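You operate a simulated robot arm through the tools that you are given. There is no shell and no other tool. Be economical: measure what you need, move in short steps, check, and stop when the job is done.

Carry out the task below with a simulated robot arm. There is one attempt and no reset: what you move stays moved.

TASK
Put tea from the dispenser in the tea tin, as many spoons as its label says.
Fine: lid onto the green mat; one press a spoon, none spilt; slide out again, lid back on.

It is judged by the outcome, as a careful person would: the job done as asked, and still so three seconds after it is handed in. It fails if anything else is knocked over, pushed out of place, dropped, spilled or broken. Lids that push on must go on centred and level and be pressed home; caps that screw on are set level and turned clockwise until they are tight.

THE ROBOT
A 7-joint arm with a two-finger parallel gripper, fixed in place. Base frame: the origin is at the foot of the arm, x ahead of it, y to its left, z up. Lengths are in m, angles in degrees, forces in N, time in s.
With the tool pointing down near the work surface it reaches from about 0.22 to 0.68 m from the base axis. Its first joint turns from -66.0 to 66.0 degrees. Payload 2.4 kg.
Tool frame: the origin (TCP) lies between the finger pads and is the grasp point; the fingertips stand 0.03 m ahead of it; z points along the fingers, y is the line along which they close. Largest opening 0.094 m; finger width 0.028, thickness 0.01; the body of the gripper, 0.05 by 0.096 m, starts 0.055 m behind the TCP.
Orientation is that of the tool frame in the base frame, as a unit quaternion [x, y, z, w]. With the fingers straight down and closing along the base's y, the tool's x points along the base's -x, its y along +y and its z along -z.

THE INTERFACE
- The arm moves only by the tool apply_moves. Its arguments are lists of equal length, an entry for each row: "fingers": the closure, from 0 (fully open) to 1 (shut); "translation": the shift along the base's x, y, z in m, a list of three; "delta_rot": the turn, a rotation vector about the base's x, y, z in degrees, a list of three. In form: {"fingers": [fingers, ...], "translation": [[dx, dy, dz], ...], "delta_rot": [[rx, ry, rz], ...]}. A call has 1 to 8 rows; each row shifts and turns the commanded pose from where the row before left it. Rows are played at 5 a second. More than 0.05 m and 8.6 degrees between two rows, or a gripper value outside its range, and nothing of the call is played. Where a pose cannot be reached the arm comes as near as it can. A force on the tool above 70 N (or 10 N above the force at the start of the call, whichever is more), or a blocked arm, ends the call early, and 0.2 s more pass. The fingers move at their own pace (about 0.153 m/s each) and stop on an object; they squeeze with about 34 N. The grip force told is the motor's: it shows also when the fingers shut on nothing. Time passes only in rows, and 0.2 s behind the last, so rows that do not move let the fingers close. It gives the time, the measured TCP pose, the force on the tool (base axes), the opening and the grip force at its end, in the units of the frame above (readings bear some noise), with the torque about the TCP (base axes, N m) and any sound that the robot's microphone picked up.
- Cameras (640 x 400 px; columns grow to the right, rows downward): "scene" is fixed at [0.0402, 0.493, 1.4535]; the picture's right is [-0.67, -0.74, 0.00], its down [-0.31, 0.28, -0.91] and it looks along [0.67, -0.61, -0.42] (base axes); focal length 314 px, centre (320, 200). "wrist" rides on the gripper at [0.076, 0.014, -0.102] in the tool frame; the picture's right is [-0.18, 0.98, 0.00], its down [-0.75, -0.14, -0.64] and it looks along [-0.63, -0.12, 0.77] (tool axes); focal length 243 px, centre (320, 200). There is no depth. A picture from a camera that has moved, and an enlarged one, comes with that camera's place and axes in the base frame and with its lens. The place of the scene camera against the robot may be out by one fixed shift of up to 0.025 m in any direction.
- get_image(camera): a new picture of that camera. It takes no simulated time.
- close_up(camera, box): a new picture of the part [left, top, right, bottom] of that camera's present view, enlarged. It takes no simulated time.
- sign_off(): hands the job in; it is judged then, once.

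Go step by step. Nothing tells you positions but the pictures and the camera data: compare them with the known pose of the tool, close in by small moves and look again before you grip or let go. The budget is 120 turns and 68 pictures, counting those below and the enlarged ones. Unless the task says otherwise, let go and move clear before handing in, and close with one line.

The tools are called after "Request:" by a JSON object that holds its "op" and its "data". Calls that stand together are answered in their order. apply_moves: Moves the arm, as the interface text tells. Its arguments: {"type":"object","properties":{"fingers":{"type":"array","items":{"type":"number"}},"translation":{"type":"array","items":{"type":"array","items":{"type":"number"}}},"delta_rot":{"type":"array","items":{"type":"array","items":{"type":"number"}}}},"required":["fingers","translation","delta_rot"]} The other tools are called the same way: get_image (camera) takes a picture; close_up (camera, box) takes an enlarged picture of a part of a camera's view; sign_off () hands the job in.

At the start:

```text
time: 0.0
tool_pos: [0.4052, 0.0187, 1.3211]
tool_rot: [0.0, 1.0, 0.0, 0.0]
contact_force: [0.5, -0.2, -0.6]
ft_torque: [0.0, 0.03, -0.02]
grip_width: 0.0939
grasp_force: 0.0
```

scene: 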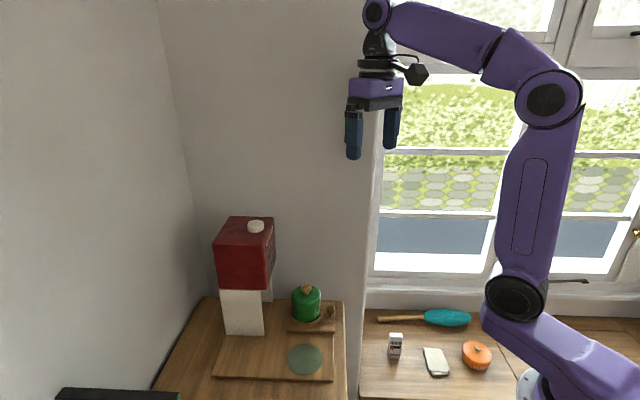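
wrist: 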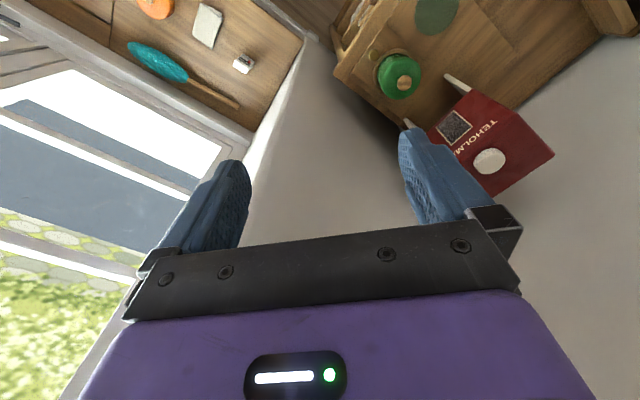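

I see a red dispenser on a white stand, a green tin with a lid beside it, and a round green mat. I'll look closer before moving.

Request:
{"op": "close_up", "data": {"camera": "scene", "box": [190, 200, 350, 300]}}

Request:
{"op": "close_up", "data": {"camera": "scene", "box": [190, 280, 370, 395]}}

Request:
{"op": "close_up", "data": {"camera": "wrist", "box": [320, 0, 580, 210]}}

```text
4.00 times, centred on (270, 250) of scene
camera zoom: at [0.0402, 0.493, 1.4535], right [-0.67, -0.74, 0.0], down [-0.31, 0.28, -0.91], along [0.67, -0.61, -0.42], focal length 1257 px, centre (520, 0)
```

zoom: 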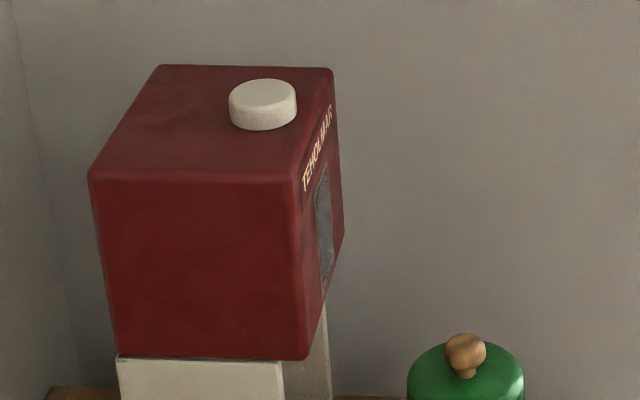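

```text
3.48 times, centred on (280, 338) of scene
camera zoom: at [0.0402, 0.493, 1.4535], right [-0.67, -0.74, 0.0], down [-0.31, 0.28, -0.91], along [0.67, -0.61, -0.42], focal length 1093 px, centre (459, -278)
```

zoom: 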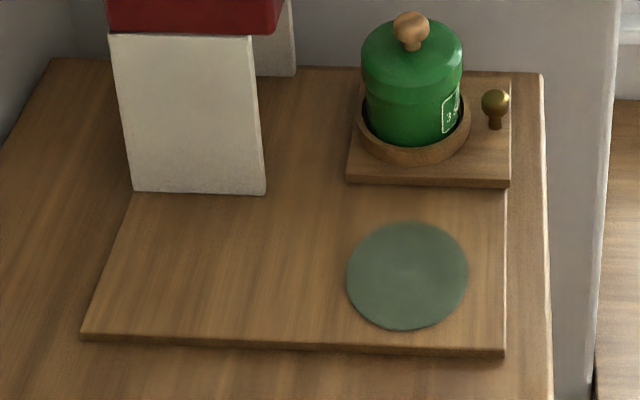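

```text
1.90 times, centred on (450, 105) of wrist
camera zoom: at [0.3284, 0.0312, 1.4235], right [0.18, 0.98, 0.0], down [0.75, -0.14, 0.64], along [0.63, -0.12, -0.77], focal length 462 px, centre (72, 381)
```

zoom: 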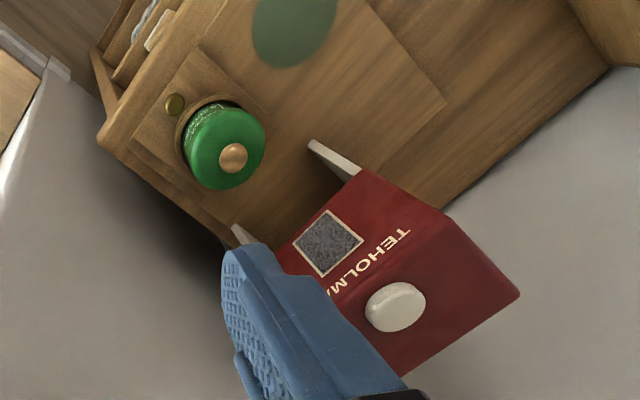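

The geometry is consistent from both cameras: lid knob at about (.461,.148,.988), brass slide knob (.422,.108,.93), button (.534,.221,1.14) and mat (.386,.223,.897). The slide axis runs at 45° in xy. I'll turn the tool 45° and come down on the robot side to read the label.

Request:
{"op": "apply_moves", "data": {"fingers": [0, 0, 0, 0, 0, 0, 0], "translation": [[-0.006, 0.0062, -0.0367], [-0.006, 0.0062, -0.0367], [-0.006, 0.0062, -0.0367], [-0.006, 0.0062, -0.0367], [-0.006, 0.0062, -0.0367], [-0.006, 0.0062, -0.0367], [0, 0, 0]], "delta_rot": [[0, 0, 7.5], [0, 0, 7.5], [0, 0, 7.5], [0, 0, 7.5], [0, 0, 7.5], [0, 0, 7.5], [0, 0, 0]]}}

Request:
{"op": "get_image", "data": {"camera": "wrist"}}

```text
time: 1.6
tool_pos: [0.3676, 0.0576, 1.0998]
tool_rot: [-0.384, 0.923, 0.0, 0.0]
contact_force: [0.3, 0.6, -0.3]
ft_torque: [0.0, 0.01, 0.0]
grip_width: 0.0939
grasp_force: 0.1
```

```text
62 pictures are left
camera wrist: at [0.303, 0.0106, 1.2016], right [-0.57, 0.82, 0.0], down [0.63, 0.43, 0.64], along [0.53, 0.36, -0.77], focal length 243 px, centre (320, 200)
```

wrist: 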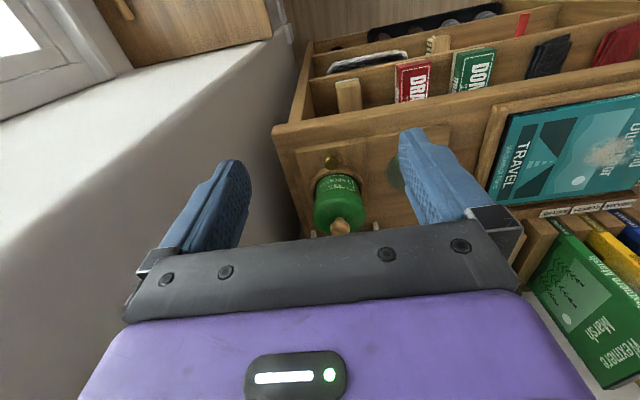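

The tin is in view, upside down in the picture. I'll zoom in on the label.

Request:
{"op": "close_up", "data": {"camera": "wrist", "box": [280, 140, 400, 245]}}

Request:
{"op": "close_up", "data": {"camera": "scene", "box": [280, 275, 345, 335]}}

```text
3.81 times, centred on (340, 192) of wrist
camera zoom: at [0.303, 0.0106, 1.2016], right [-0.57, 0.82, 0.0], down [0.63, 0.43, 0.64], along [0.53, 0.36, -0.77], focal length 924 px, centre (244, 229)
```

zoom: 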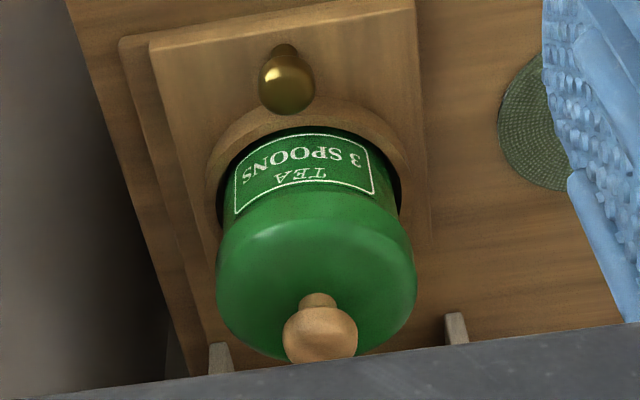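

```text
6.67 times, centred on (312, 305) of scene
camera zoom: at [0.0402, 0.493, 1.4535], right [-0.67, -0.74, 0.0], down [-0.31, 0.28, -0.91], along [0.67, -0.61, -0.42], focal length 2096 px, centre (370, -500)
```

zoom: 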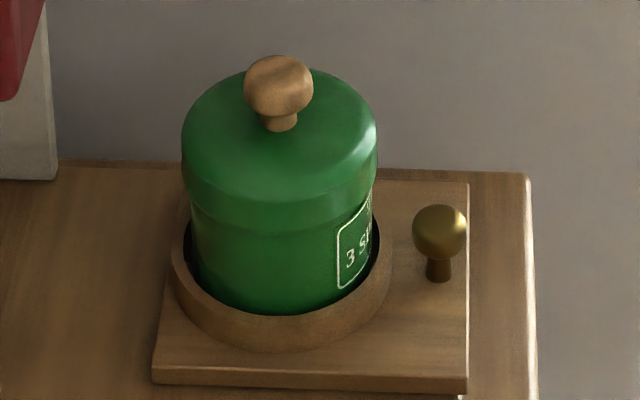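

The label says 3 spoons. The refined lid knob position is about (.4535,.1437,1.01), and the dispenser front is about 7 cm beyond the tin axis. I'm moving above the tin.

Request:
{"op": "apply_moves", "data": {"fingers": [0, 0, 0, 0], "translation": [[0.028, 0.028, 0.01], [0.028, 0.028, 0], [0.028, 0.028, 0], [0, 0, 0]], "delta_rot": [[0, 0, 0], [0, 0, 0], [0, 0, 0], [0, 0, 0]]}}

Request:
{"op": "get_image", "data": {"camera": "wrist"}}

Request:
{"op": "close_up", "data": {"camera": "scene", "box": [200, 190, 360, 290]}}

```text
time: 2.6
tool_pos: [0.4526, 0.1399, 1.1125]
tool_rot: [-0.383, 0.924, 0.0, 0.0]
contact_force: [-0.5, -0.3, -1.0]
ft_torque: [0.0, 0.0, 0.0]
grip_width: 0.0941
grasp_force: 0.0
```

```text
59 pictures are left
camera wrist: at [0.3871, 0.0935, 1.2147], right [-0.56, 0.83, 0.0], down [0.63, 0.43, 0.64], along [0.53, 0.36, -0.77], focal length 243 px, centre (320, 200)
```

wrist: 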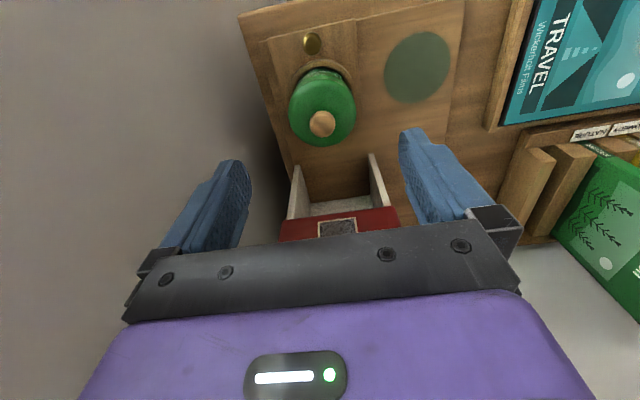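

```text
4.00 times, centred on (280, 240) of scene
camera zoom: at [0.0402, 0.4931, 1.4535], right [-0.67, -0.74, 0.0], down [-0.31, 0.28, -0.91], along [0.67, -0.61, -0.42], focal length 1257 px, centre (480, 40)
```

zoom: 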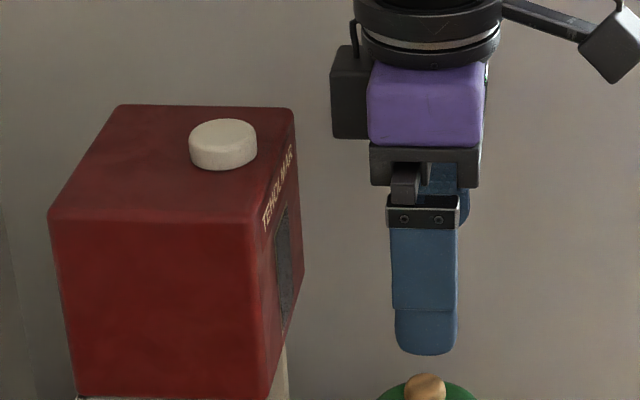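

The knob is at about (.4545,.1428,1.010), the lid about 63 mm wide with its lower edge near z .974. I'm descending partway and checking alignment before gripping the lid rim.

Request:
{"op": "apply_moves", "data": {"fingers": [0, 0, 0], "translation": [[0.002, 0.003, -0.035], [0, 0, -0.03], [0, 0, 0]], "delta_rot": [[0, 0, 0], [0, 0, 0], [0, 0, 0]]}}

Request:
{"op": "get_image", "data": {"camera": "wrist"}}

Request:
{"op": "close_up", "data": {"camera": "scene", "box": [260, 240, 356, 300]}}

```text
time: 3.4
tool_pos: [0.4555, 0.1415, 1.0465]
tool_rot: [-0.383, 0.924, 0.0, 0.0]
contact_force: [-0.4, -0.6, 0.4]
ft_torque: [-0.03, -0.01, -0.01]
grip_width: 0.0938
grasp_force: 0.2
```

```text
57 pictures are left
camera wrist: at [0.3905, 0.0955, 1.1491], right [-0.56, 0.83, 0.0], down [0.63, 0.43, 0.64], along [0.53, 0.36, -0.77], focal length 243 px, centre (320, 200)
```

wrist: 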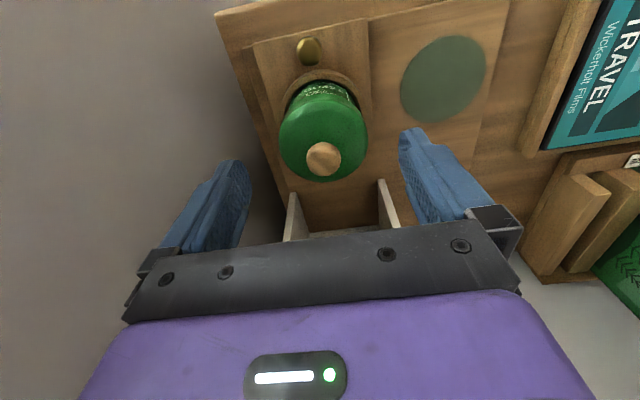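

```text
6.67 times, centred on (308, 270) of scene
camera zoom: at [0.0402, 0.493, 1.4535], right [-0.67, -0.74, 0.0], down [-0.31, 0.28, -0.91], along [0.67, -0.61, -0.42], focal length 2096 px, centre (400, -267)
```

zoom: 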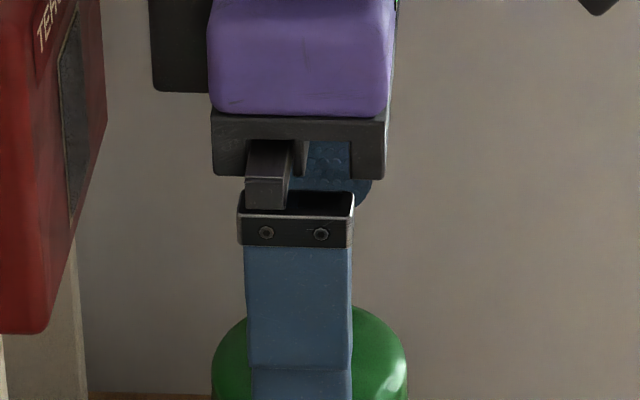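

Alignment is within about 1 mm. I'm descending to the lid rim and gripping.

Request:
{"op": "apply_moves", "data": {"fingers": [0, 0, 0, 1, 1, 1], "translation": [[0, 0.001, -0.02], [0, 0, -0.02], [0, 0, 0], [0, 0, 0], [0, 0, 0], [0, 0, 0]], "delta_rot": [[0, 0, 0], [0, 0, 0], [0, 0, 0], [0, 0, 0], [0, 0, 0], [0, 0, 0]]}}

Request:
{"op": "close_up", "data": {"camera": "scene", "box": [260, 260, 356, 320]}}

```text
time: 4.8
tool_pos: [0.4574, 0.1433, 1.0073]
tool_rot: [-0.383, 0.924, 0.001, 0.001]
contact_force: [0.3, 0.0, -0.6]
ft_torque: [0.0, 0.0, 0.02]
grip_width: 0.0585
grasp_force: 34.6
heard: snap
```

```text
6.67 times, centred on (308, 290) of scene
camera zoom: at [0.0402, 0.493, 1.4535], right [-0.67, -0.74, 0.0], down [-0.31, 0.28, -0.91], along [0.67, -0.61, -0.42], focal length 2096 px, centre (400, -400)
```

zoom: 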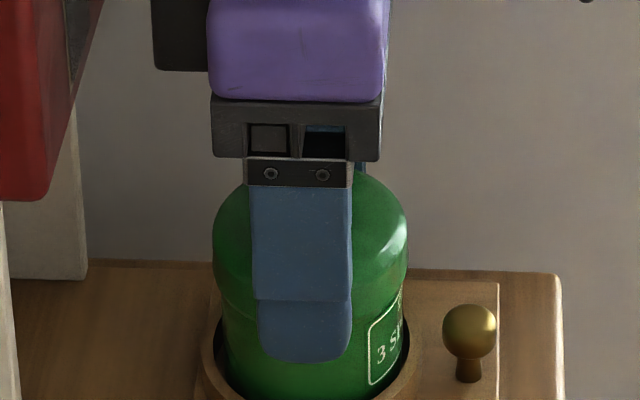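

Gripped at 58.5 mm, and a snap was heard. I'll lift 12 mm gently and see what comes along.

Request:
{"op": "apply_moves", "data": {"fingers": [1, 1, 1, 1], "translation": [[0, 0, 0.004], [0, 0, 0.004], [0, 0, 0.004], [0, 0, 0]], "delta_rot": [[0, 0, 0], [0, 0, 0], [0, 0, 0], [0, 0, 0]]}}

Request:
{"op": "close_up", "data": {"camera": "scene", "box": [260, 260, 356, 320]}}

```text
time: 5.8
tool_pos: [0.4558, 0.1439, 1.0174]
tool_rot: [-0.382, 0.924, 0.0, 0.0]
contact_force: [0.1, -0.2, -0.9]
ft_torque: [0.02, 0.0, -0.03]
grip_width: 0.0584
grasp_force: 34.1
```

```text
6.67 times, centred on (308, 290) of scene
camera zoom: at [0.0402, 0.493, 1.4535], right [-0.67, -0.74, 0.0], down [-0.31, 0.28, -0.91], along [0.67, -0.61, -0.42], focal length 2096 px, centre (400, -400)
```

zoom: 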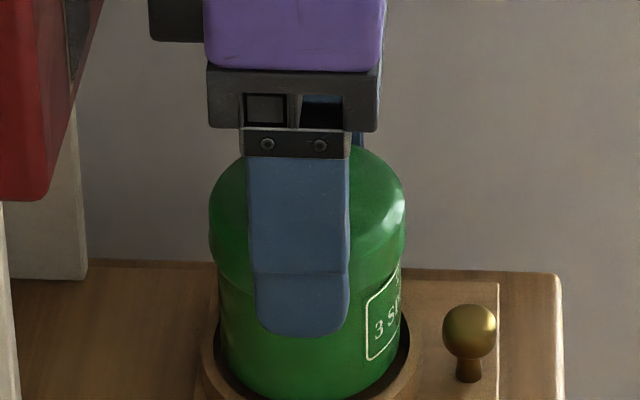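

The whole tin came up, so the fingertips overlap the tin body below the lid lip. I'll set it back down, release, and regrip about 8 mm higher.

Request:
{"op": "apply_moves", "data": {"fingers": [1, 1, 1, 1, 0, 0, 0, 0], "translation": [[0, 0, -0.004], [0, 0, -0.004], [0, 0, -0.0035], [0, 0, 0], [0, 0, 0], [0, 0, 0], [0, 0, 0.008], [0, 0, 0]], "delta_rot": [[0, 0, 0], [0, 0, 0], [0, 0, 0], [0, 0, 0], [0, 0, 0], [0, 0, 0], [0, 0, 0], [0, 0, 0]]}}

Request:
{"op": "close_up", "data": {"camera": "scene", "box": [260, 260, 356, 320]}}

Request:
{"op": "get_image", "data": {"camera": "wrist"}}

```text
time: 7.6
tool_pos: [0.4562, 0.1449, 1.0145]
tool_rot: [-0.383, 0.924, 0.0, -0.001]
contact_force: [0.2, 1.0, 0.3]
ft_torque: [-0.01, 0.01, 0.0]
grip_width: 0.0942
grasp_force: 0.1
heard: snap
```

```text
6.67 times, centred on (308, 290) of scene
camera zoom: at [0.0402, 0.493, 1.4535], right [-0.67, -0.74, 0.0], down [-0.31, 0.28, -0.91], along [0.67, -0.61, -0.42], focal length 2096 px, centre (400, -400)
```

zoom: 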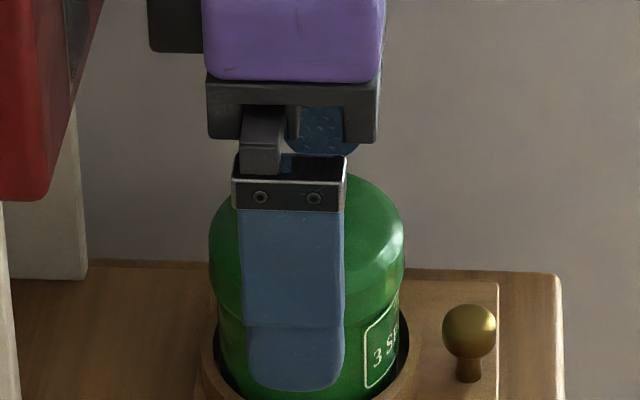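

```text
52 pictures are left
camera wrist: at [0.3909, 0.0984, 1.1167], right [-0.56, 0.83, 0.0], down [0.63, 0.43, 0.64], along [0.53, 0.36, -0.77], focal length 243 px, centre (320, 200)
```

wrist: 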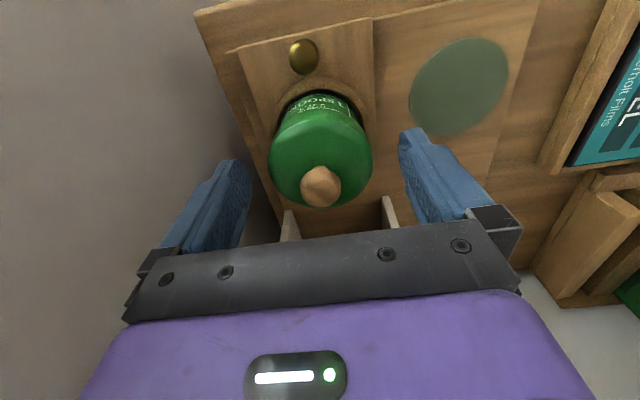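

The tin is back in its seat, and the tool is now about 7 mm higher. I'm regripping the lid only, lifting slightly and checking.

Request:
{"op": "apply_moves", "data": {"fingers": [1, 1, 1, 1, 1, 1, 1], "translation": [[0, 0, 0], [0, 0, 0], [0, 0, 0], [0, 0, 0.004], [0, 0, 0.004], [0, 0, 0.004], [0, 0, 0]], "delta_rot": [[0, 0, 0], [0, 0, 0], [0, 0, 0], [0, 0, 0], [0, 0, 0], [0, 0, 0], [0, 0, 0]]}}

Request:
{"op": "close_up", "data": {"camera": "scene", "box": [260, 260, 356, 320]}}

```text
time: 9.2
tool_pos: [0.4565, 0.1447, 1.0261]
tool_rot: [-0.383, 0.924, 0.0, 0.001]
contact_force: [-0.2, 0.5, -0.9]
ft_torque: [0.0, 0.03, 0.02]
grip_width: 0.0584
grasp_force: 33.7
heard: snap
```

```text
6.67 times, centred on (308, 290) of scene
camera zoom: at [0.0402, 0.493, 1.4535], right [-0.67, -0.74, 0.0], down [-0.31, 0.28, -0.91], along [0.67, -0.61, -0.42], focal length 2096 px, centre (400, -400)
```

zoom: 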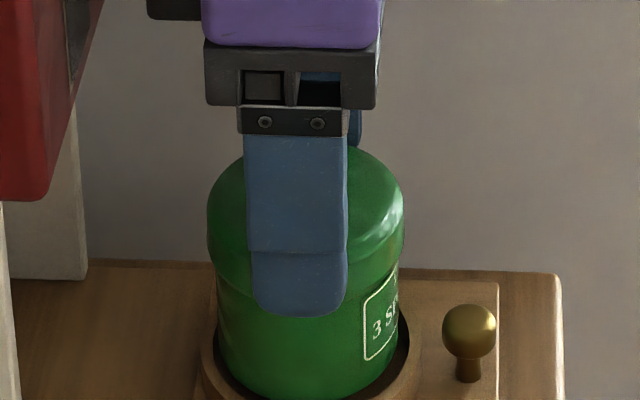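

The tin seems to have come up again, though maybe not by the full lift. I'll look closer.

Request:
{"op": "close_up", "data": {"camera": "scene", "box": [285, 278, 333, 323]}}

Request:
{"op": "close_up", "data": {"camera": "wrist", "box": [240, 10, 400, 230]}}

```text
8.89 times, centred on (309, 300) of scene
camera zoom: at [0.0402, 0.493, 1.4535], right [-0.67, -0.74, 0.0], down [-0.31, 0.28, -0.91], along [0.67, -0.61, -0.42], focal length 2794 px, centre (418, -693)
```

zoom: 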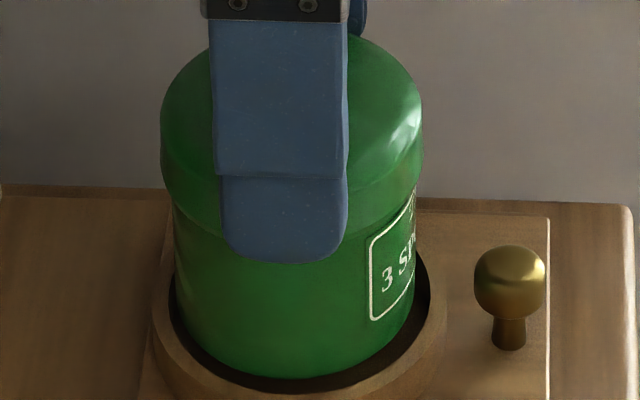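

```text
1.82 times, centred on (320, 120) of wrist
camera zoom: at [0.3912, 0.0984, 1.1284], right [-0.56, 0.83, 0.0], down [0.63, 0.43, 0.64], along [0.53, 0.36, -0.77], focal length 441 px, centre (320, 346)
```

zoom: 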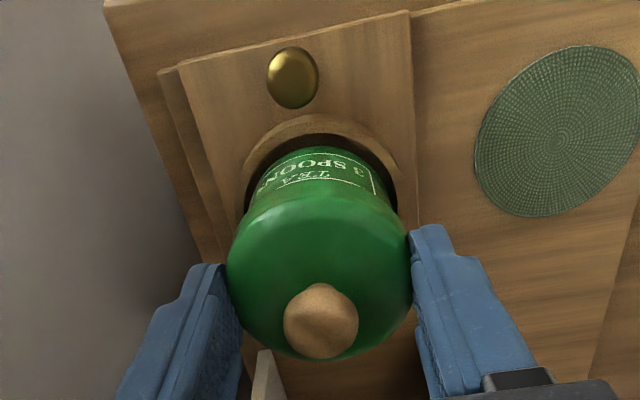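

The fingertips still reach about 5 mm below the lid lip. I'll lower the tin, release, and regrip about 6 mm higher so that only the lid wall is held.

Request:
{"op": "apply_moves", "data": {"fingers": [1, 1, 1, 1, 0, 0, 0, 0], "translation": [[0, 0, -0.004], [0, 0, -0.004], [0, 0, -0.004], [0, 0, 0], [0, 0, 0], [0, 0, 0], [0, 0, 0.006], [0, 0, 0]], "delta_rot": [[0, 0, 0], [0, 0, 0], [0, 0, 0], [0, 0, 0], [0, 0, 0], [0, 0, 0], [0, 0, 0], [0, 0, 0]]}}

Request:
{"op": "apply_moves", "data": {"fingers": [1, 1, 1], "translation": [[0, 0, 0], [0, 0, 0], [0, 0, 0]], "delta_rot": [[0, 0, 0], [0, 0, 0], [0, 0, 0]]}}

Request:
{"op": "close_up", "data": {"camera": "scene", "box": [285, 278, 333, 323]}}

```text
time: 11.0
tool_pos: [0.4551, 0.1451, 1.02]
tool_rot: [-0.383, 0.924, 0.0, 0.001]
contact_force: [-0.4, 0.0, 0.3]
ft_torque: [0.04, 0.0, 0.0]
grip_width: 0.0938
grasp_force: 0.1
heard: snap
```

```text
time: 11.8
tool_pos: [0.4558, 0.1441, 1.0204]
tool_rot: [-0.383, 0.924, 0.0, 0.0]
contact_force: [-0.2, 0.0, 0.3]
ft_torque: [0.01, 0.02, 0.0]
grip_width: 0.0584
grasp_force: 33.6
heard: snap
```

```text
8.89 times, centred on (309, 300) of scene
camera zoom: at [0.0402, 0.493, 1.4535], right [-0.67, -0.74, 0.0], down [-0.31, 0.28, -0.91], along [0.67, -0.61, -0.42], focal length 2794 px, centre (418, -693)
```

zoom: 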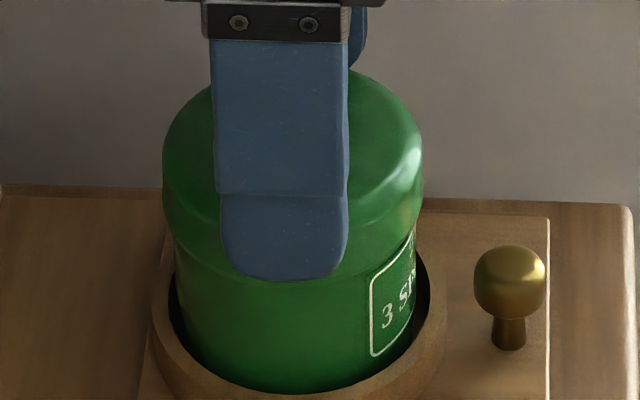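

The tips now sit near the lip. I'm lifting again.

Request:
{"op": "apply_moves", "data": {"fingers": [1, 1, 1, 1], "translation": [[0, 0, 0.004], [0, 0, 0.004], [0, 0, 0.004], [0, 0, 0]], "delta_rot": [[0, 0, 0], [0, 0, 0], [0, 0, 0], [0, 0, 0]]}}

Request:
{"op": "close_up", "data": {"camera": "scene", "box": [285, 278, 333, 323]}}

```text
time: 12.8
tool_pos: [0.4569, 0.1445, 1.0321]
tool_rot: [-0.383, 0.924, 0.0, -0.001]
contact_force: [-0.1, 0.2, -0.9]
ft_torque: [0.01, -0.01, -0.04]
grip_width: 0.0585
grasp_force: 33.6
```

```text
8.89 times, centred on (309, 300) of scene
camera zoom: at [0.0402, 0.493, 1.4535], right [-0.67, -0.74, 0.0], down [-0.31, 0.28, -0.91], along [0.67, -0.61, -0.42], focal length 2794 px, centre (418, -693)
```

zoom: 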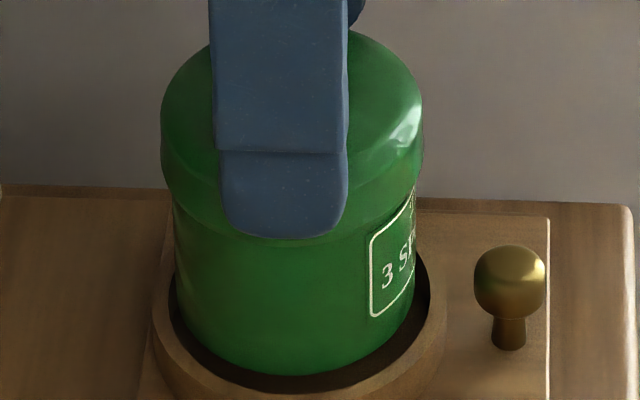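

The lid wall grip always brings the tin, so squeezing the rim seems to clamp it. I'll set it down and use the wooden knob instead.

Request:
{"op": "apply_moves", "data": {"fingers": [1, 1, 1, 1, 0, 0, 0, 0], "translation": [[0, 0, -0.004], [0, 0, -0.004], [0, 0, -0.004], [0, 0, 0], [0, 0, 0], [0, 0, 0], [0, 0, 0.011], [0, 0, 0]], "delta_rot": [[0, 0, 0], [0, 0, 0], [0, 0, 0], [0, 0, 0], [0, 0, 0], [0, 0, 0], [0, 0, 0], [0, 0, 0]]}}

Request:
{"op": "get_image", "data": {"camera": "wrist"}}

Request:
{"op": "close_up", "data": {"camera": "scene", "box": [285, 278, 333, 323]}}

```text
time: 14.6
tool_pos: [0.4548, 0.1449, 1.0315]
tool_rot: [-0.383, 0.924, 0.0, 0.0]
contact_force: [0.1, -0.8, -0.1]
ft_torque: [0.01, 0.04, -0.01]
grip_width: 0.0941
grasp_force: 0.2
heard: snap
```

```text
46 pictures are left
camera wrist: at [0.3904, 0.0988, 1.1342], right [-0.56, 0.83, 0.0], down [0.63, 0.43, 0.64], along [0.53, 0.36, -0.77], focal length 243 px, centre (320, 200)
```

wrist: 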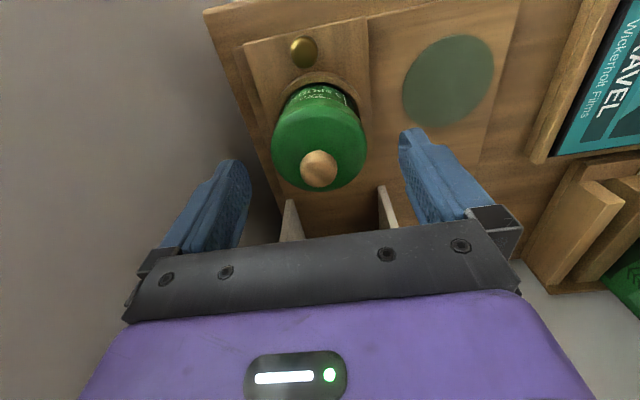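

```text
8.89 times, centred on (309, 300) of scene
camera zoom: at [0.0402, 0.493, 1.4535], right [-0.67, -0.74, 0.0], down [-0.31, 0.28, -0.91], along [0.67, -0.61, -0.42], focal length 2794 px, centre (418, -693)
```

zoom: 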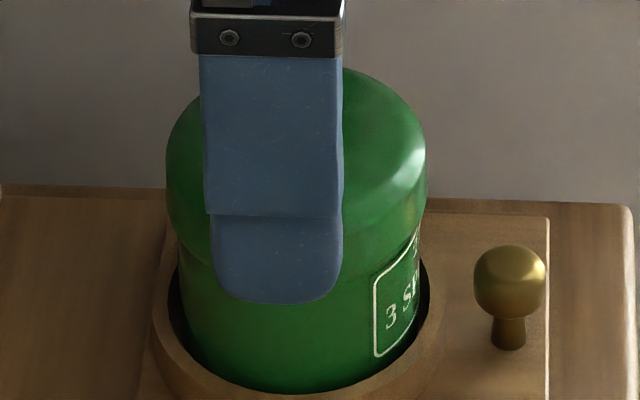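

The knob is at about (.4554,.1428), close to aligned. I'm nudging 1 mm and closing on the knob.

Request:
{"op": "apply_moves", "data": {"fingers": [0, 0.5, 1, 1, 1, 1, 1], "translation": [[0.001, -0.001, -0.001], [0, 0, 0], [0, 0, 0], [0, 0, 0], [0, 0, 0], [0, 0, 0], [0, 0, 0]], "delta_rot": [[0, 0, 0], [0, 0, 0], [0, 0, 0], [0, 0, 0], [0, 0, 0], [0, 0, 0], [0, 0, 0]]}}

Request:
{"op": "apply_moves", "data": {"fingers": [1, 1, 1, 1], "translation": [[0, 0, 0.004], [0, 0, 0.004], [0, 0, 0.004], [0, 0, 0]], "delta_rot": [[0, 0, 0], [0, 0, 0], [0, 0, 0], [0, 0, 0]]}}

Request:
{"op": "close_up", "data": {"camera": "scene", "box": [285, 278, 333, 323]}}

```text
time: 16.2
tool_pos: [0.4567, 0.1434, 1.0307]
tool_rot: [-0.383, 0.924, 0.001, 0.0]
contact_force: [0.1, 0.4, 0.6]
ft_torque: [-0.02, -0.01, 0.0]
grip_width: 0.0182
grasp_force: 34.1
```

```text
time: 17.2
tool_pos: [0.4559, 0.1437, 1.0431]
tool_rot: [-0.382, 0.924, 0.0, 0.0]
contact_force: [0.1, -0.1, -0.6]
ft_torque: [-0.01, -0.01, 0.03]
grip_width: 0.018
grasp_force: 33.5
```

```text
8.89 times, centred on (309, 300) of scene
camera zoom: at [0.0402, 0.493, 1.4535], right [-0.67, -0.74, 0.0], down [-0.31, 0.28, -0.91], along [0.67, -0.61, -0.42], focal length 2794 px, centre (418, -693)
```

zoom: 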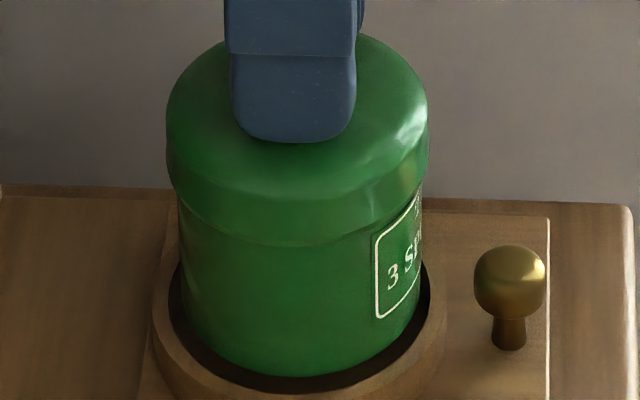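

No snap this time, but the tin still follows the knob. I'll lower it close to its seat, wait to see whether the tin slips out of the lid, and inspect the joint.

Request:
{"op": "apply_moves", "data": {"fingers": [1, 1, 1, 1, 1, 1, 1, 1], "translation": [[0, 0, -0.004], [0, 0, -0.003], [0, 0, 0], [0, 0, 0], [0, 0, 0], [0, 0, 0], [0, 0, 0], [0, 0, 0]], "delta_rot": [[0, 0, 0], [0, 0, 0], [0, 0, 0], [0, 0, 0], [0, 0, 0], [0, 0, 0], [0, 0, 0], [0, 0, 0]]}}

Request:
{"op": "close_up", "data": {"camera": "scene", "box": [293, 285, 327, 321]}}

```text
time: 19.0
tool_pos: [0.456, 0.1429, 1.035]
tool_rot: [-0.382, 0.924, 0.0, 0.0]
contact_force: [-0.4, -0.9, -0.7]
ft_torque: [-0.06, -0.01, -0.04]
grip_width: 0.0182
grasp_force: 33.6
```

```text
11.11 times, centred on (310, 303) of scene
camera zoom: at [0.0402, 0.493, 1.4535], right [-0.67, -0.74, 0.0], down [-0.31, 0.28, -0.91], along [0.67, -0.61, -0.42], focal length 3493 px, centre (431, -944)
```

zoom: 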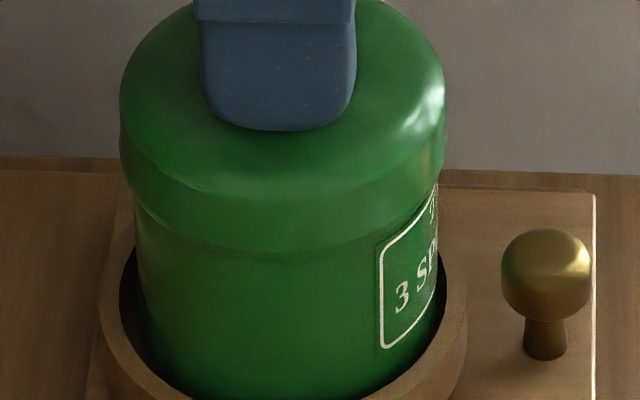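

The seam stays tight and the tin does not slip out. I'll seat it again with slight pressure and test a counter-clockwise twist on the knob, in case it's a twist-off lid.

Request:
{"op": "apply_moves", "data": {"fingers": [1, 1, 1, 1, 1, 1], "translation": [[0, 0, -0.003], [0, 0, -0.002], [0, 0, 0], [0, 0, 0], [0, 0, 0], [0, 0, 0]], "delta_rot": [[0, 0, 0], [0, 0, 0], [0, 0, 8], [0, 0, 8], [0, 0, 8], [0, 0, 0]]}}

Request:
{"op": "close_up", "data": {"camera": "scene", "box": [293, 285, 327, 321]}}

```text
time: 20.4
tool_pos: [0.457, 0.1427, 1.0307]
tool_rot: [-0.567, 0.824, 0.0, -0.001]
contact_force: [-1.3, 1.2, 4.2]
ft_torque: [0.1, -0.04, 0.0]
grip_width: 0.018
grasp_force: 33.7
```

```text
11.11 times, centred on (310, 303) of scene
camera zoom: at [0.0401, 0.4931, 1.4535], right [-0.67, -0.74, 0.0], down [-0.31, 0.28, -0.91], along [0.67, -0.61, -0.42], focal length 3493 px, centre (431, -944)
```

zoom: 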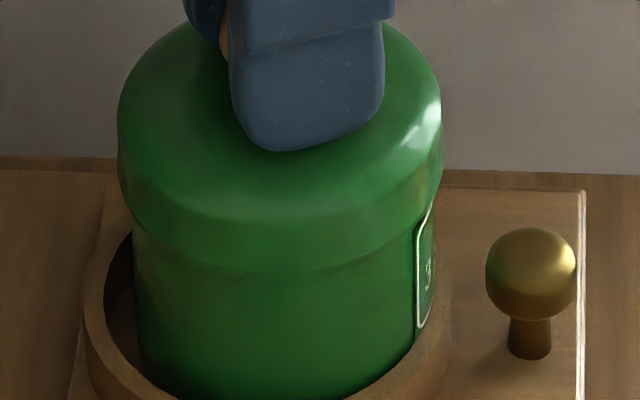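

The tin turns with the lid, so it isn't a screw lid, and the slide moves easily. I'm turning it back.

Request:
{"op": "apply_moves", "data": {"fingers": [1, 1, 1, 1, 1], "translation": [[0, 0, 0.002], [0, 0, 0], [0, 0, 0], [0, 0, 0], [0, 0, 0]], "delta_rot": [[0, 0, 0], [0, 0, -8], [0, 0, -8], [0, 0, -8], [0, 0, 0]]}}

Request:
{"op": "apply_moves", "data": {"fingers": [1, 1], "translation": [[0, 0, 0.025], [0, 0, 0]], "delta_rot": [[0, 0, 0], [0, 0, 0]]}}

Request:
{"op": "close_up", "data": {"camera": "scene", "box": [285, 278, 333, 323]}}

```text
time: 21.6
tool_pos: [0.4573, 0.1432, 1.0334]
tool_rot: [-0.381, 0.924, 0.0, 0.0]
contact_force: [-0.4, 0.3, -0.8]
ft_torque: [-0.01, 0.02, 0.0]
grip_width: 0.0179
grasp_force: 33.7
heard: snap
```

```text
time: 22.2
tool_pos: [0.4559, 0.1435, 1.058]
tool_rot: [-0.383, 0.924, 0.0, 0.0]
contact_force: [-0.6, 0.6, 0.2]
ft_torque: [0.0, 0.04, -0.01]
grip_width: 0.0181
grasp_force: 33.4
```

```text
8.89 times, centred on (309, 300) of scene
camera zoom: at [0.0402, 0.493, 1.4535], right [-0.67, -0.74, 0.0], down [-0.31, 0.28, -0.91], along [0.67, -0.61, -0.42], focal length 2794 px, centre (418, -693)
```

zoom: 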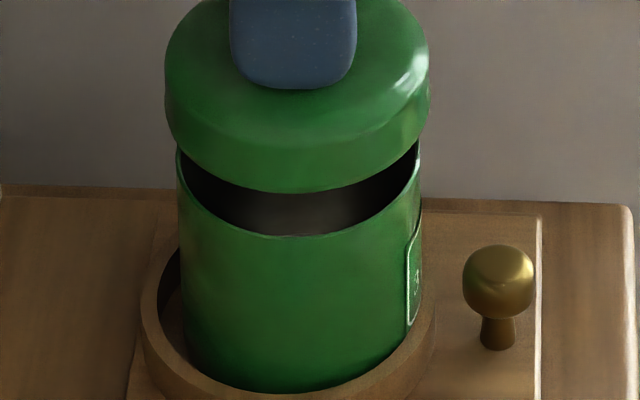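

The lid is off; the twist snapped it loose. The mat centre works out to about (.377,.213,.92). I'll carry the lid over there and descend partway.

Request:
{"op": "apply_moves", "data": {"fingers": [1, 1, 1, 1, 1, 1, 1], "translation": [[0, 0, 0.03], [-0.027, 0.024, 0], [-0.027, 0.024, 0], [-0.025, 0.022, 0], [0, 0, -0.04], [0, 0, -0.03], [0, 0, 0]], "delta_rot": [[0, 0, 0], [0, 0, 0], [0, 0, 0], [0, 0, 0], [0, 0, 0], [0, 0, 0], [0, 0, 0]]}}

Request:
{"op": "close_up", "data": {"camera": "scene", "box": [260, 275, 356, 385]}}

Request:
{"op": "get_image", "data": {"camera": "wrist"}}

```text
time: 23.8
tool_pos: [0.3771, 0.2145, 1.0173]
tool_rot: [-0.383, 0.924, 0.0, 0.0]
contact_force: [0.3, -0.7, 0.3]
ft_torque: [-0.04, -0.03, 0.01]
grip_width: 0.0179
grasp_force: 33.9
```

```text
3.64 times, centred on (308, 330) of scene
camera zoom: at [0.0402, 0.493, 1.4535], right [-0.67, -0.74, 0.0], down [-0.31, 0.28, -0.91], along [0.67, -0.61, -0.42], focal length 1143 px, centre (364, -273)
```

zoom: 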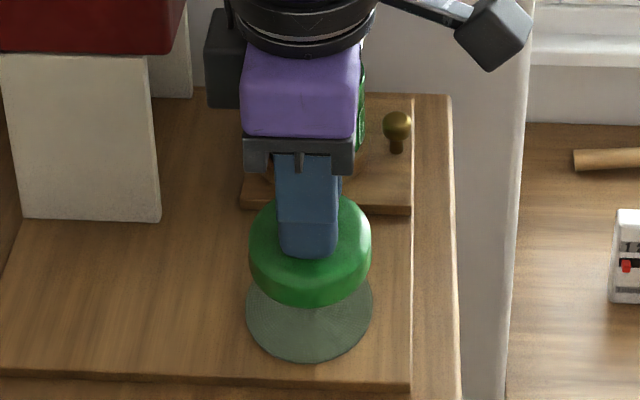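

```text
39 pictures are left
camera wrist: at [0.3117, 0.1677, 1.1194], right [-0.56, 0.83, 0.0], down [0.63, 0.43, 0.64], along [0.53, 0.36, -0.77], focal length 243 px, centre (320, 200)
```

wrist: 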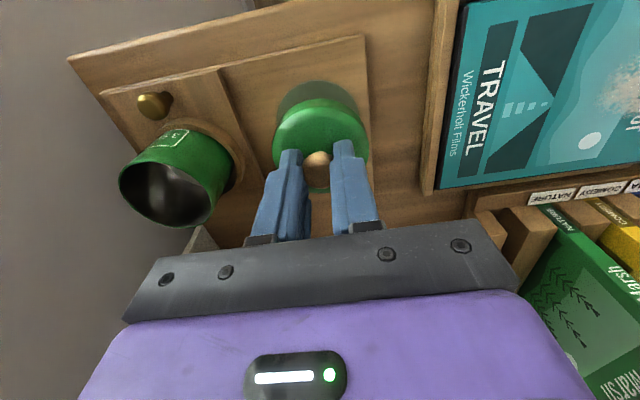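

The lid is over the mat, well inside its edge. I'm lowering until contact.

Request:
{"op": "apply_moves", "data": {"fingers": [1, 1, 1, 1, 1, 1], "translation": [[0.001, 0, -0.012], [0.001, 0, -0.012], [0, 0, -0.007], [0, 0, -0.004], [0, 0, 0], [0, 0, 0]], "delta_rot": [[0, 0, 0], [0, 0, 0], [0, 0, 0], [0, 0, 0], [0, 0, 0], [0, 0, 0]]}}

Request:
{"op": "close_up", "data": {"camera": "scene", "box": [276, 310, 340, 380]}}

```text
time: 25.2
tool_pos: [0.3782, 0.2137, 0.9822]
tool_rot: [-0.383, 0.924, 0.0, 0.0]
contact_force: [-0.6, 0.1, -0.1]
ft_torque: [0.0, 0.01, 0.0]
grip_width: 0.0182
grasp_force: 34.0
```

```text
5.71 times, centred on (308, 345) of scene
camera zoom: at [0.0402, 0.493, 1.4535], right [-0.67, -0.74, 0.0], down [-0.31, 0.28, -0.91], along [0.67, -0.61, -0.42], focal length 1796 px, centre (389, -629)
```

zoom: 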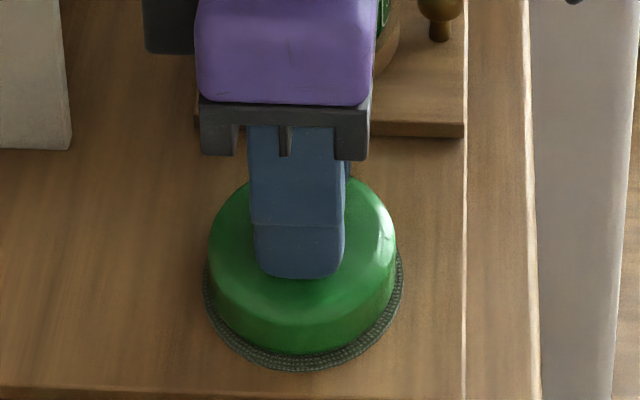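

Very near contact. I'm continuing down in millimetre steps.

Request:
{"op": "apply_moves", "data": {"fingers": [1, 1, 1, 1], "translation": [[0, 0, -0.002], [0, 0, -0.002], [0, 0, 0], [0, 0, 0]], "delta_rot": [[0, 0, 0], [0, 0, 0], [0, 0, 0], [0, 0, 0]]}}

Request:
{"op": "close_up", "data": {"camera": "scene", "box": [276, 310, 340, 380]}}

```text
time: 26.2
tool_pos: [0.3792, 0.2135, 0.9786]
tool_rot: [-0.383, 0.924, 0.0, 0.0]
contact_force: [0.8, -0.1, 0.0]
ft_torque: [-0.01, 0.04, 0.0]
grip_width: 0.0183
grasp_force: 34.0
```

```text
5.71 times, centred on (308, 345) of scene
camera zoom: at [0.0402, 0.493, 1.4535], right [-0.67, -0.74, 0.0], down [-0.31, 0.28, -0.91], along [0.67, -0.61, -0.42], focal length 1796 px, centre (389, -629)
```

zoom: 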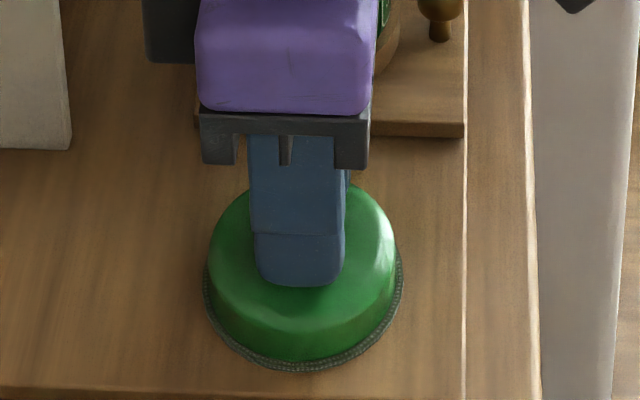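

Request:
{"op": "apply_moves", "data": {"fingers": [1, 1, 1, 1, 1], "translation": [[0, 0, -0.001], [0, 0, -0.001], [0, 0, -0.001], [0, 0, 0], [0, 0, 0]], "delta_rot": [[0, 0, 0], [0, 0, 0], [0, 0, 0], [0, 0, 0], [0, 0, 0]]}}

```text
time: 27.4
tool_pos: [0.3802, 0.2143, 0.9761]
tool_rot: [-0.382, 0.924, 0.0, 0.0]
contact_force: [-0.2, -0.1, 0.4]
ft_torque: [-0.01, 0.02, 0.0]
grip_width: 0.0182
grasp_force: 34.2
```

No clear contact yet; the lid is within a millimetre or so of the mat, so I'll feel a little further.

Request:
{"op": "apply_moves", "data": {"fingers": [1, 1, 1, 1], "translation": [[0, 0, -0.001], [0, 0, -0.001], [0, 0, 0], [0, 0, 0]], "delta_rot": [[0, 0, 0], [0, 0, 0], [0, 0, 0], [0, 0, 0]]}}

```text
time: 28.4
tool_pos: [0.3797, 0.2136, 0.9739]
tool_rot: [-0.382, 0.924, 0.0, 0.0]
contact_force: [0.2, -0.3, 0.9]
ft_torque: [-0.03, 0.0, 0.0]
grip_width: 0.0182
grasp_force: 33.8
```

Request:
{"op": "apply_moves", "data": {"fingers": [1, 1, 1, 1], "translation": [[0, 0, -0.001], [0, 0, -0.001], [0, 0, 0], [0, 0, 0]], "delta_rot": [[0, 0, 0], [0, 0, 0], [0, 0, 0], [0, 0, 0]]}}

Request:
{"op": "close_up", "data": {"camera": "scene", "box": [276, 310, 340, 380]}}

```text
time: 29.4
tool_pos: [0.3803, 0.2134, 0.9723]
tool_rot: [-0.383, 0.924, 0.0, 0.0]
contact_force: [0.3, 0.1, 0.4]
ft_torque: [0.01, -0.01, -0.02]
grip_width: 0.0184
grasp_force: 34.0
```

```text
5.71 times, centred on (308, 345) of scene
camera zoom: at [0.0402, 0.493, 1.4535], right [-0.67, -0.74, 0.0], down [-0.31, 0.28, -0.91], along [0.67, -0.61, -0.42], focal length 1796 px, centre (389, -629)
```

zoom: 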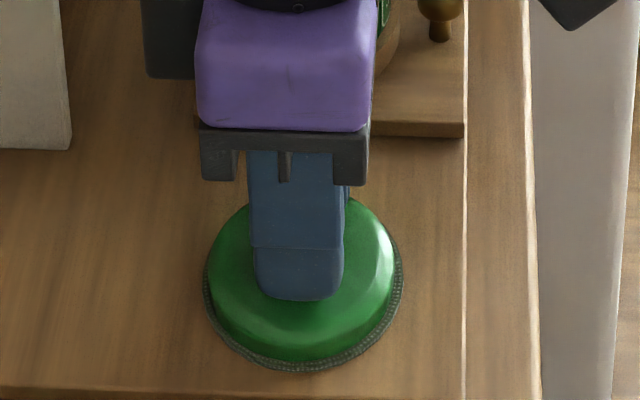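

The lid is resting on the mat (its edge no longer moves while the fingers slid down the knob). I'm releasing and rising.

Request:
{"op": "apply_moves", "data": {"fingers": [1, 0.5, 0, 0, 0, 0, 0], "translation": [[0, 0, 0.002], [0, 0, 0], [0, 0, 0], [0, 0, 0.03], [0, 0, 0.05], [0, 0, 0.05], [0, 0, 0]], "delta_rot": [[0, 0, 0], [0, 0, 0], [0, 0, 0], [0, 0, 0], [0, 0, 0], [0, 0, 0], [0, 0, 0]]}}

Request:
{"op": "close_up", "data": {"camera": "scene", "box": [260, 275, 356, 385]}}

Request:
{"op": "get_image", "data": {"camera": "wrist"}}

```text
time: 31.0
tool_pos: [0.3789, 0.2108, 1.1067]
tool_rot: [-0.383, 0.924, 0.0, 0.0]
contact_force: [-0.8, -0.4, -0.1]
ft_torque: [-0.02, -0.01, 0.02]
grip_width: 0.0942
grasp_force: 0.0
```

```text
3.64 times, centred on (308, 330) of scene
camera zoom: at [0.0402, 0.493, 1.4535], right [-0.67, -0.74, 0.0], down [-0.31, 0.28, -0.91], along [0.67, -0.61, -0.42], focal length 1143 px, centre (364, -273)
```

zoom: 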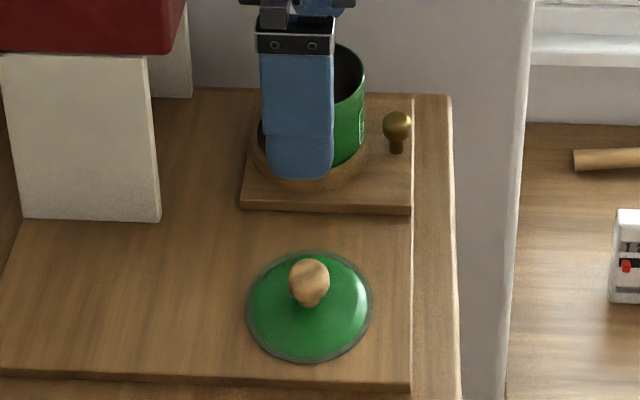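

```text
34 pictures are left
camera wrist: at [0.3127, 0.1649, 1.2087], right [-0.56, 0.83, 0.0], down [0.63, 0.43, 0.64], along [0.53, 0.36, -0.77], focal length 243 px, centre (320, 200)
```

wrist: 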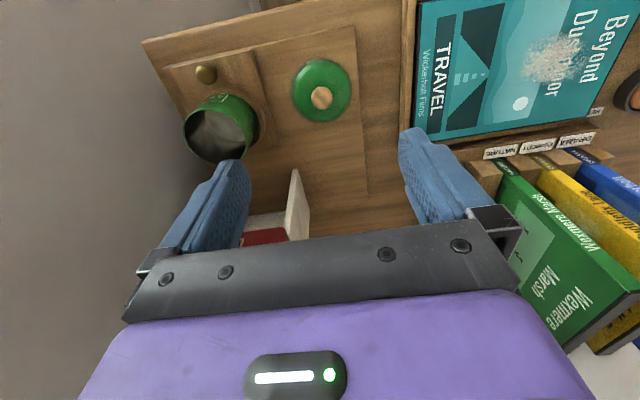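

The lid sits nicely on the mat. Next is the brass slide knob at about (.420,.108,.95). I'll go there and tilt the tool 40°, so the fingers point forward and down and the hand stays clear of the dispenser.

Request:
{"op": "apply_moves", "data": {"fingers": [0, 0, 0, 0, 0, 0, 0], "translation": [[0, -0.03, 0], [0, -0.03, 0], [0, -0.03, 0], [0, -0.03, 0], [0, -0.022, -0.04], [0, 0, -0.04], [0, 0, 0]], "delta_rot": [[5.657, -5.657, 0], [5.657, -5.657, 0], [5.657, -5.657, 0], [5.657, -5.657, 0], [5.657, -5.657, 0], [0, 0, 0], [0, 0, 0]]}}

Request:
{"op": "get_image", "data": {"camera": "wrist"}}

Request:
{"op": "close_up", "data": {"camera": "scene", "box": [200, 210, 360, 330]}}

```text
time: 32.6
tool_pos: [0.3775, 0.0736, 1.0214]
tool_rot: [-0.365, 0.866, 0.13, 0.315]
contact_force: [0.0, -0.7, -0.2]
ft_torque: [0.02, 0.04, 0.01]
grip_width: 0.0943
grasp_force: 0.1
```

```text
33 pictures are left
camera wrist: at [0.2789, -0.0086, 1.0514], right [-0.6, 0.79, 0.11], down [0.22, 0.02, 0.98], along [0.77, 0.61, -0.18], focal length 243 px, centre (320, 200)
```

wrist: 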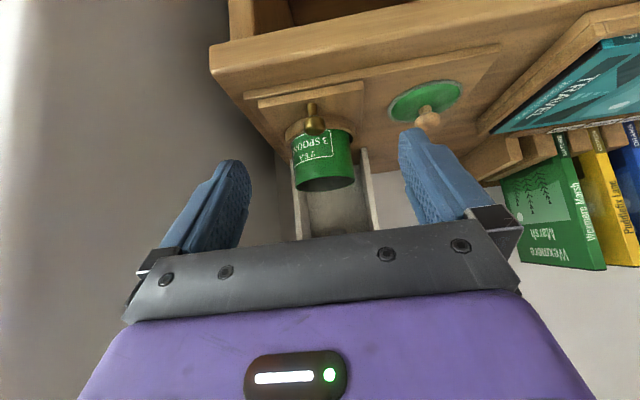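

```text
3.33 times, centred on (280, 270) of scene
camera zoom: at [0.0402, 0.493, 1.4535], right [-0.67, -0.74, 0.0], down [-0.31, 0.28, -0.91], along [0.67, -0.61, -0.42], focal length 1048 px, centre (453, -33)
```

zoom: 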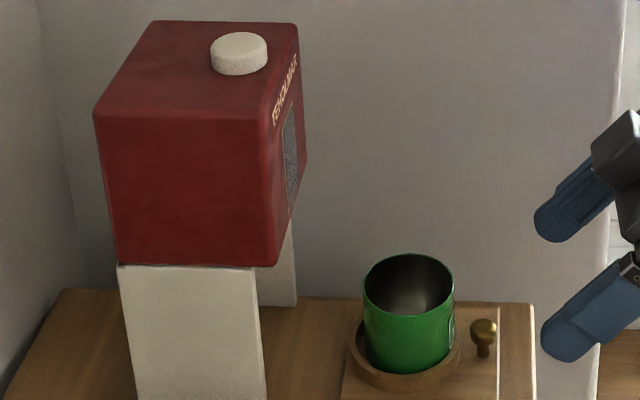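

The brass knob is at about (.420,.109,.955). I'm approaching along the tool axis, stopping short to check.

Request:
{"op": "apply_moves", "data": {"fingers": [0, 0, 0], "translation": [[0.0034, -0.0034, 0], [0.0181, 0.0181, -0.0307], [0, 0, 0]], "delta_rot": [[0, 0, 0], [0, 0, 0], [0, 0, 0]]}}

Request:
{"op": "close_up", "data": {"camera": "wrist", "box": [200, 40, 460, 250]}}

Request:
{"op": "close_up", "data": {"camera": "scene", "box": [285, 270, 365, 330]}}

```text
time: 33.4
tool_pos: [0.3993, 0.087, 0.9926]
tool_rot: [-0.359, 0.869, 0.13, 0.316]
contact_force: [-0.2, 0.1, 0.0]
ft_torque: [-0.01, 0.04, 0.01]
grip_width: 0.0941
grasp_force: 0.0
```

```text
1.90 times, centred on (330, 145) of wrist
camera zoom: at [0.3013, 0.0067, 1.0218], right [-0.6, 0.79, 0.12], down [0.22, 0.02, 0.98], along [0.77, 0.61, -0.18], focal length 462 px, centre (301, 305)
```

zoom: 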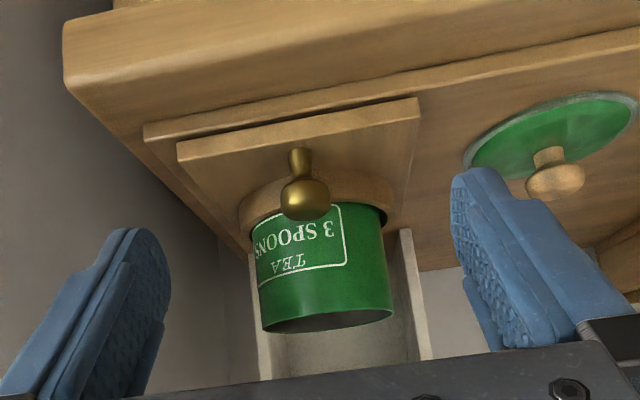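

```text
6.67 times, centred on (325, 300) of scene
camera zoom: at [0.0402, 0.493, 1.4535], right [-0.67, -0.74, 0.0], down [-0.31, 0.28, -0.91], along [0.67, -0.61, -0.42], focal length 2096 px, centre (287, -467)
```

zoom: 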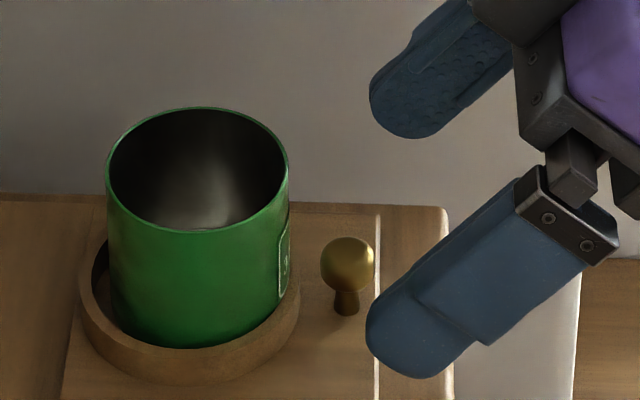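

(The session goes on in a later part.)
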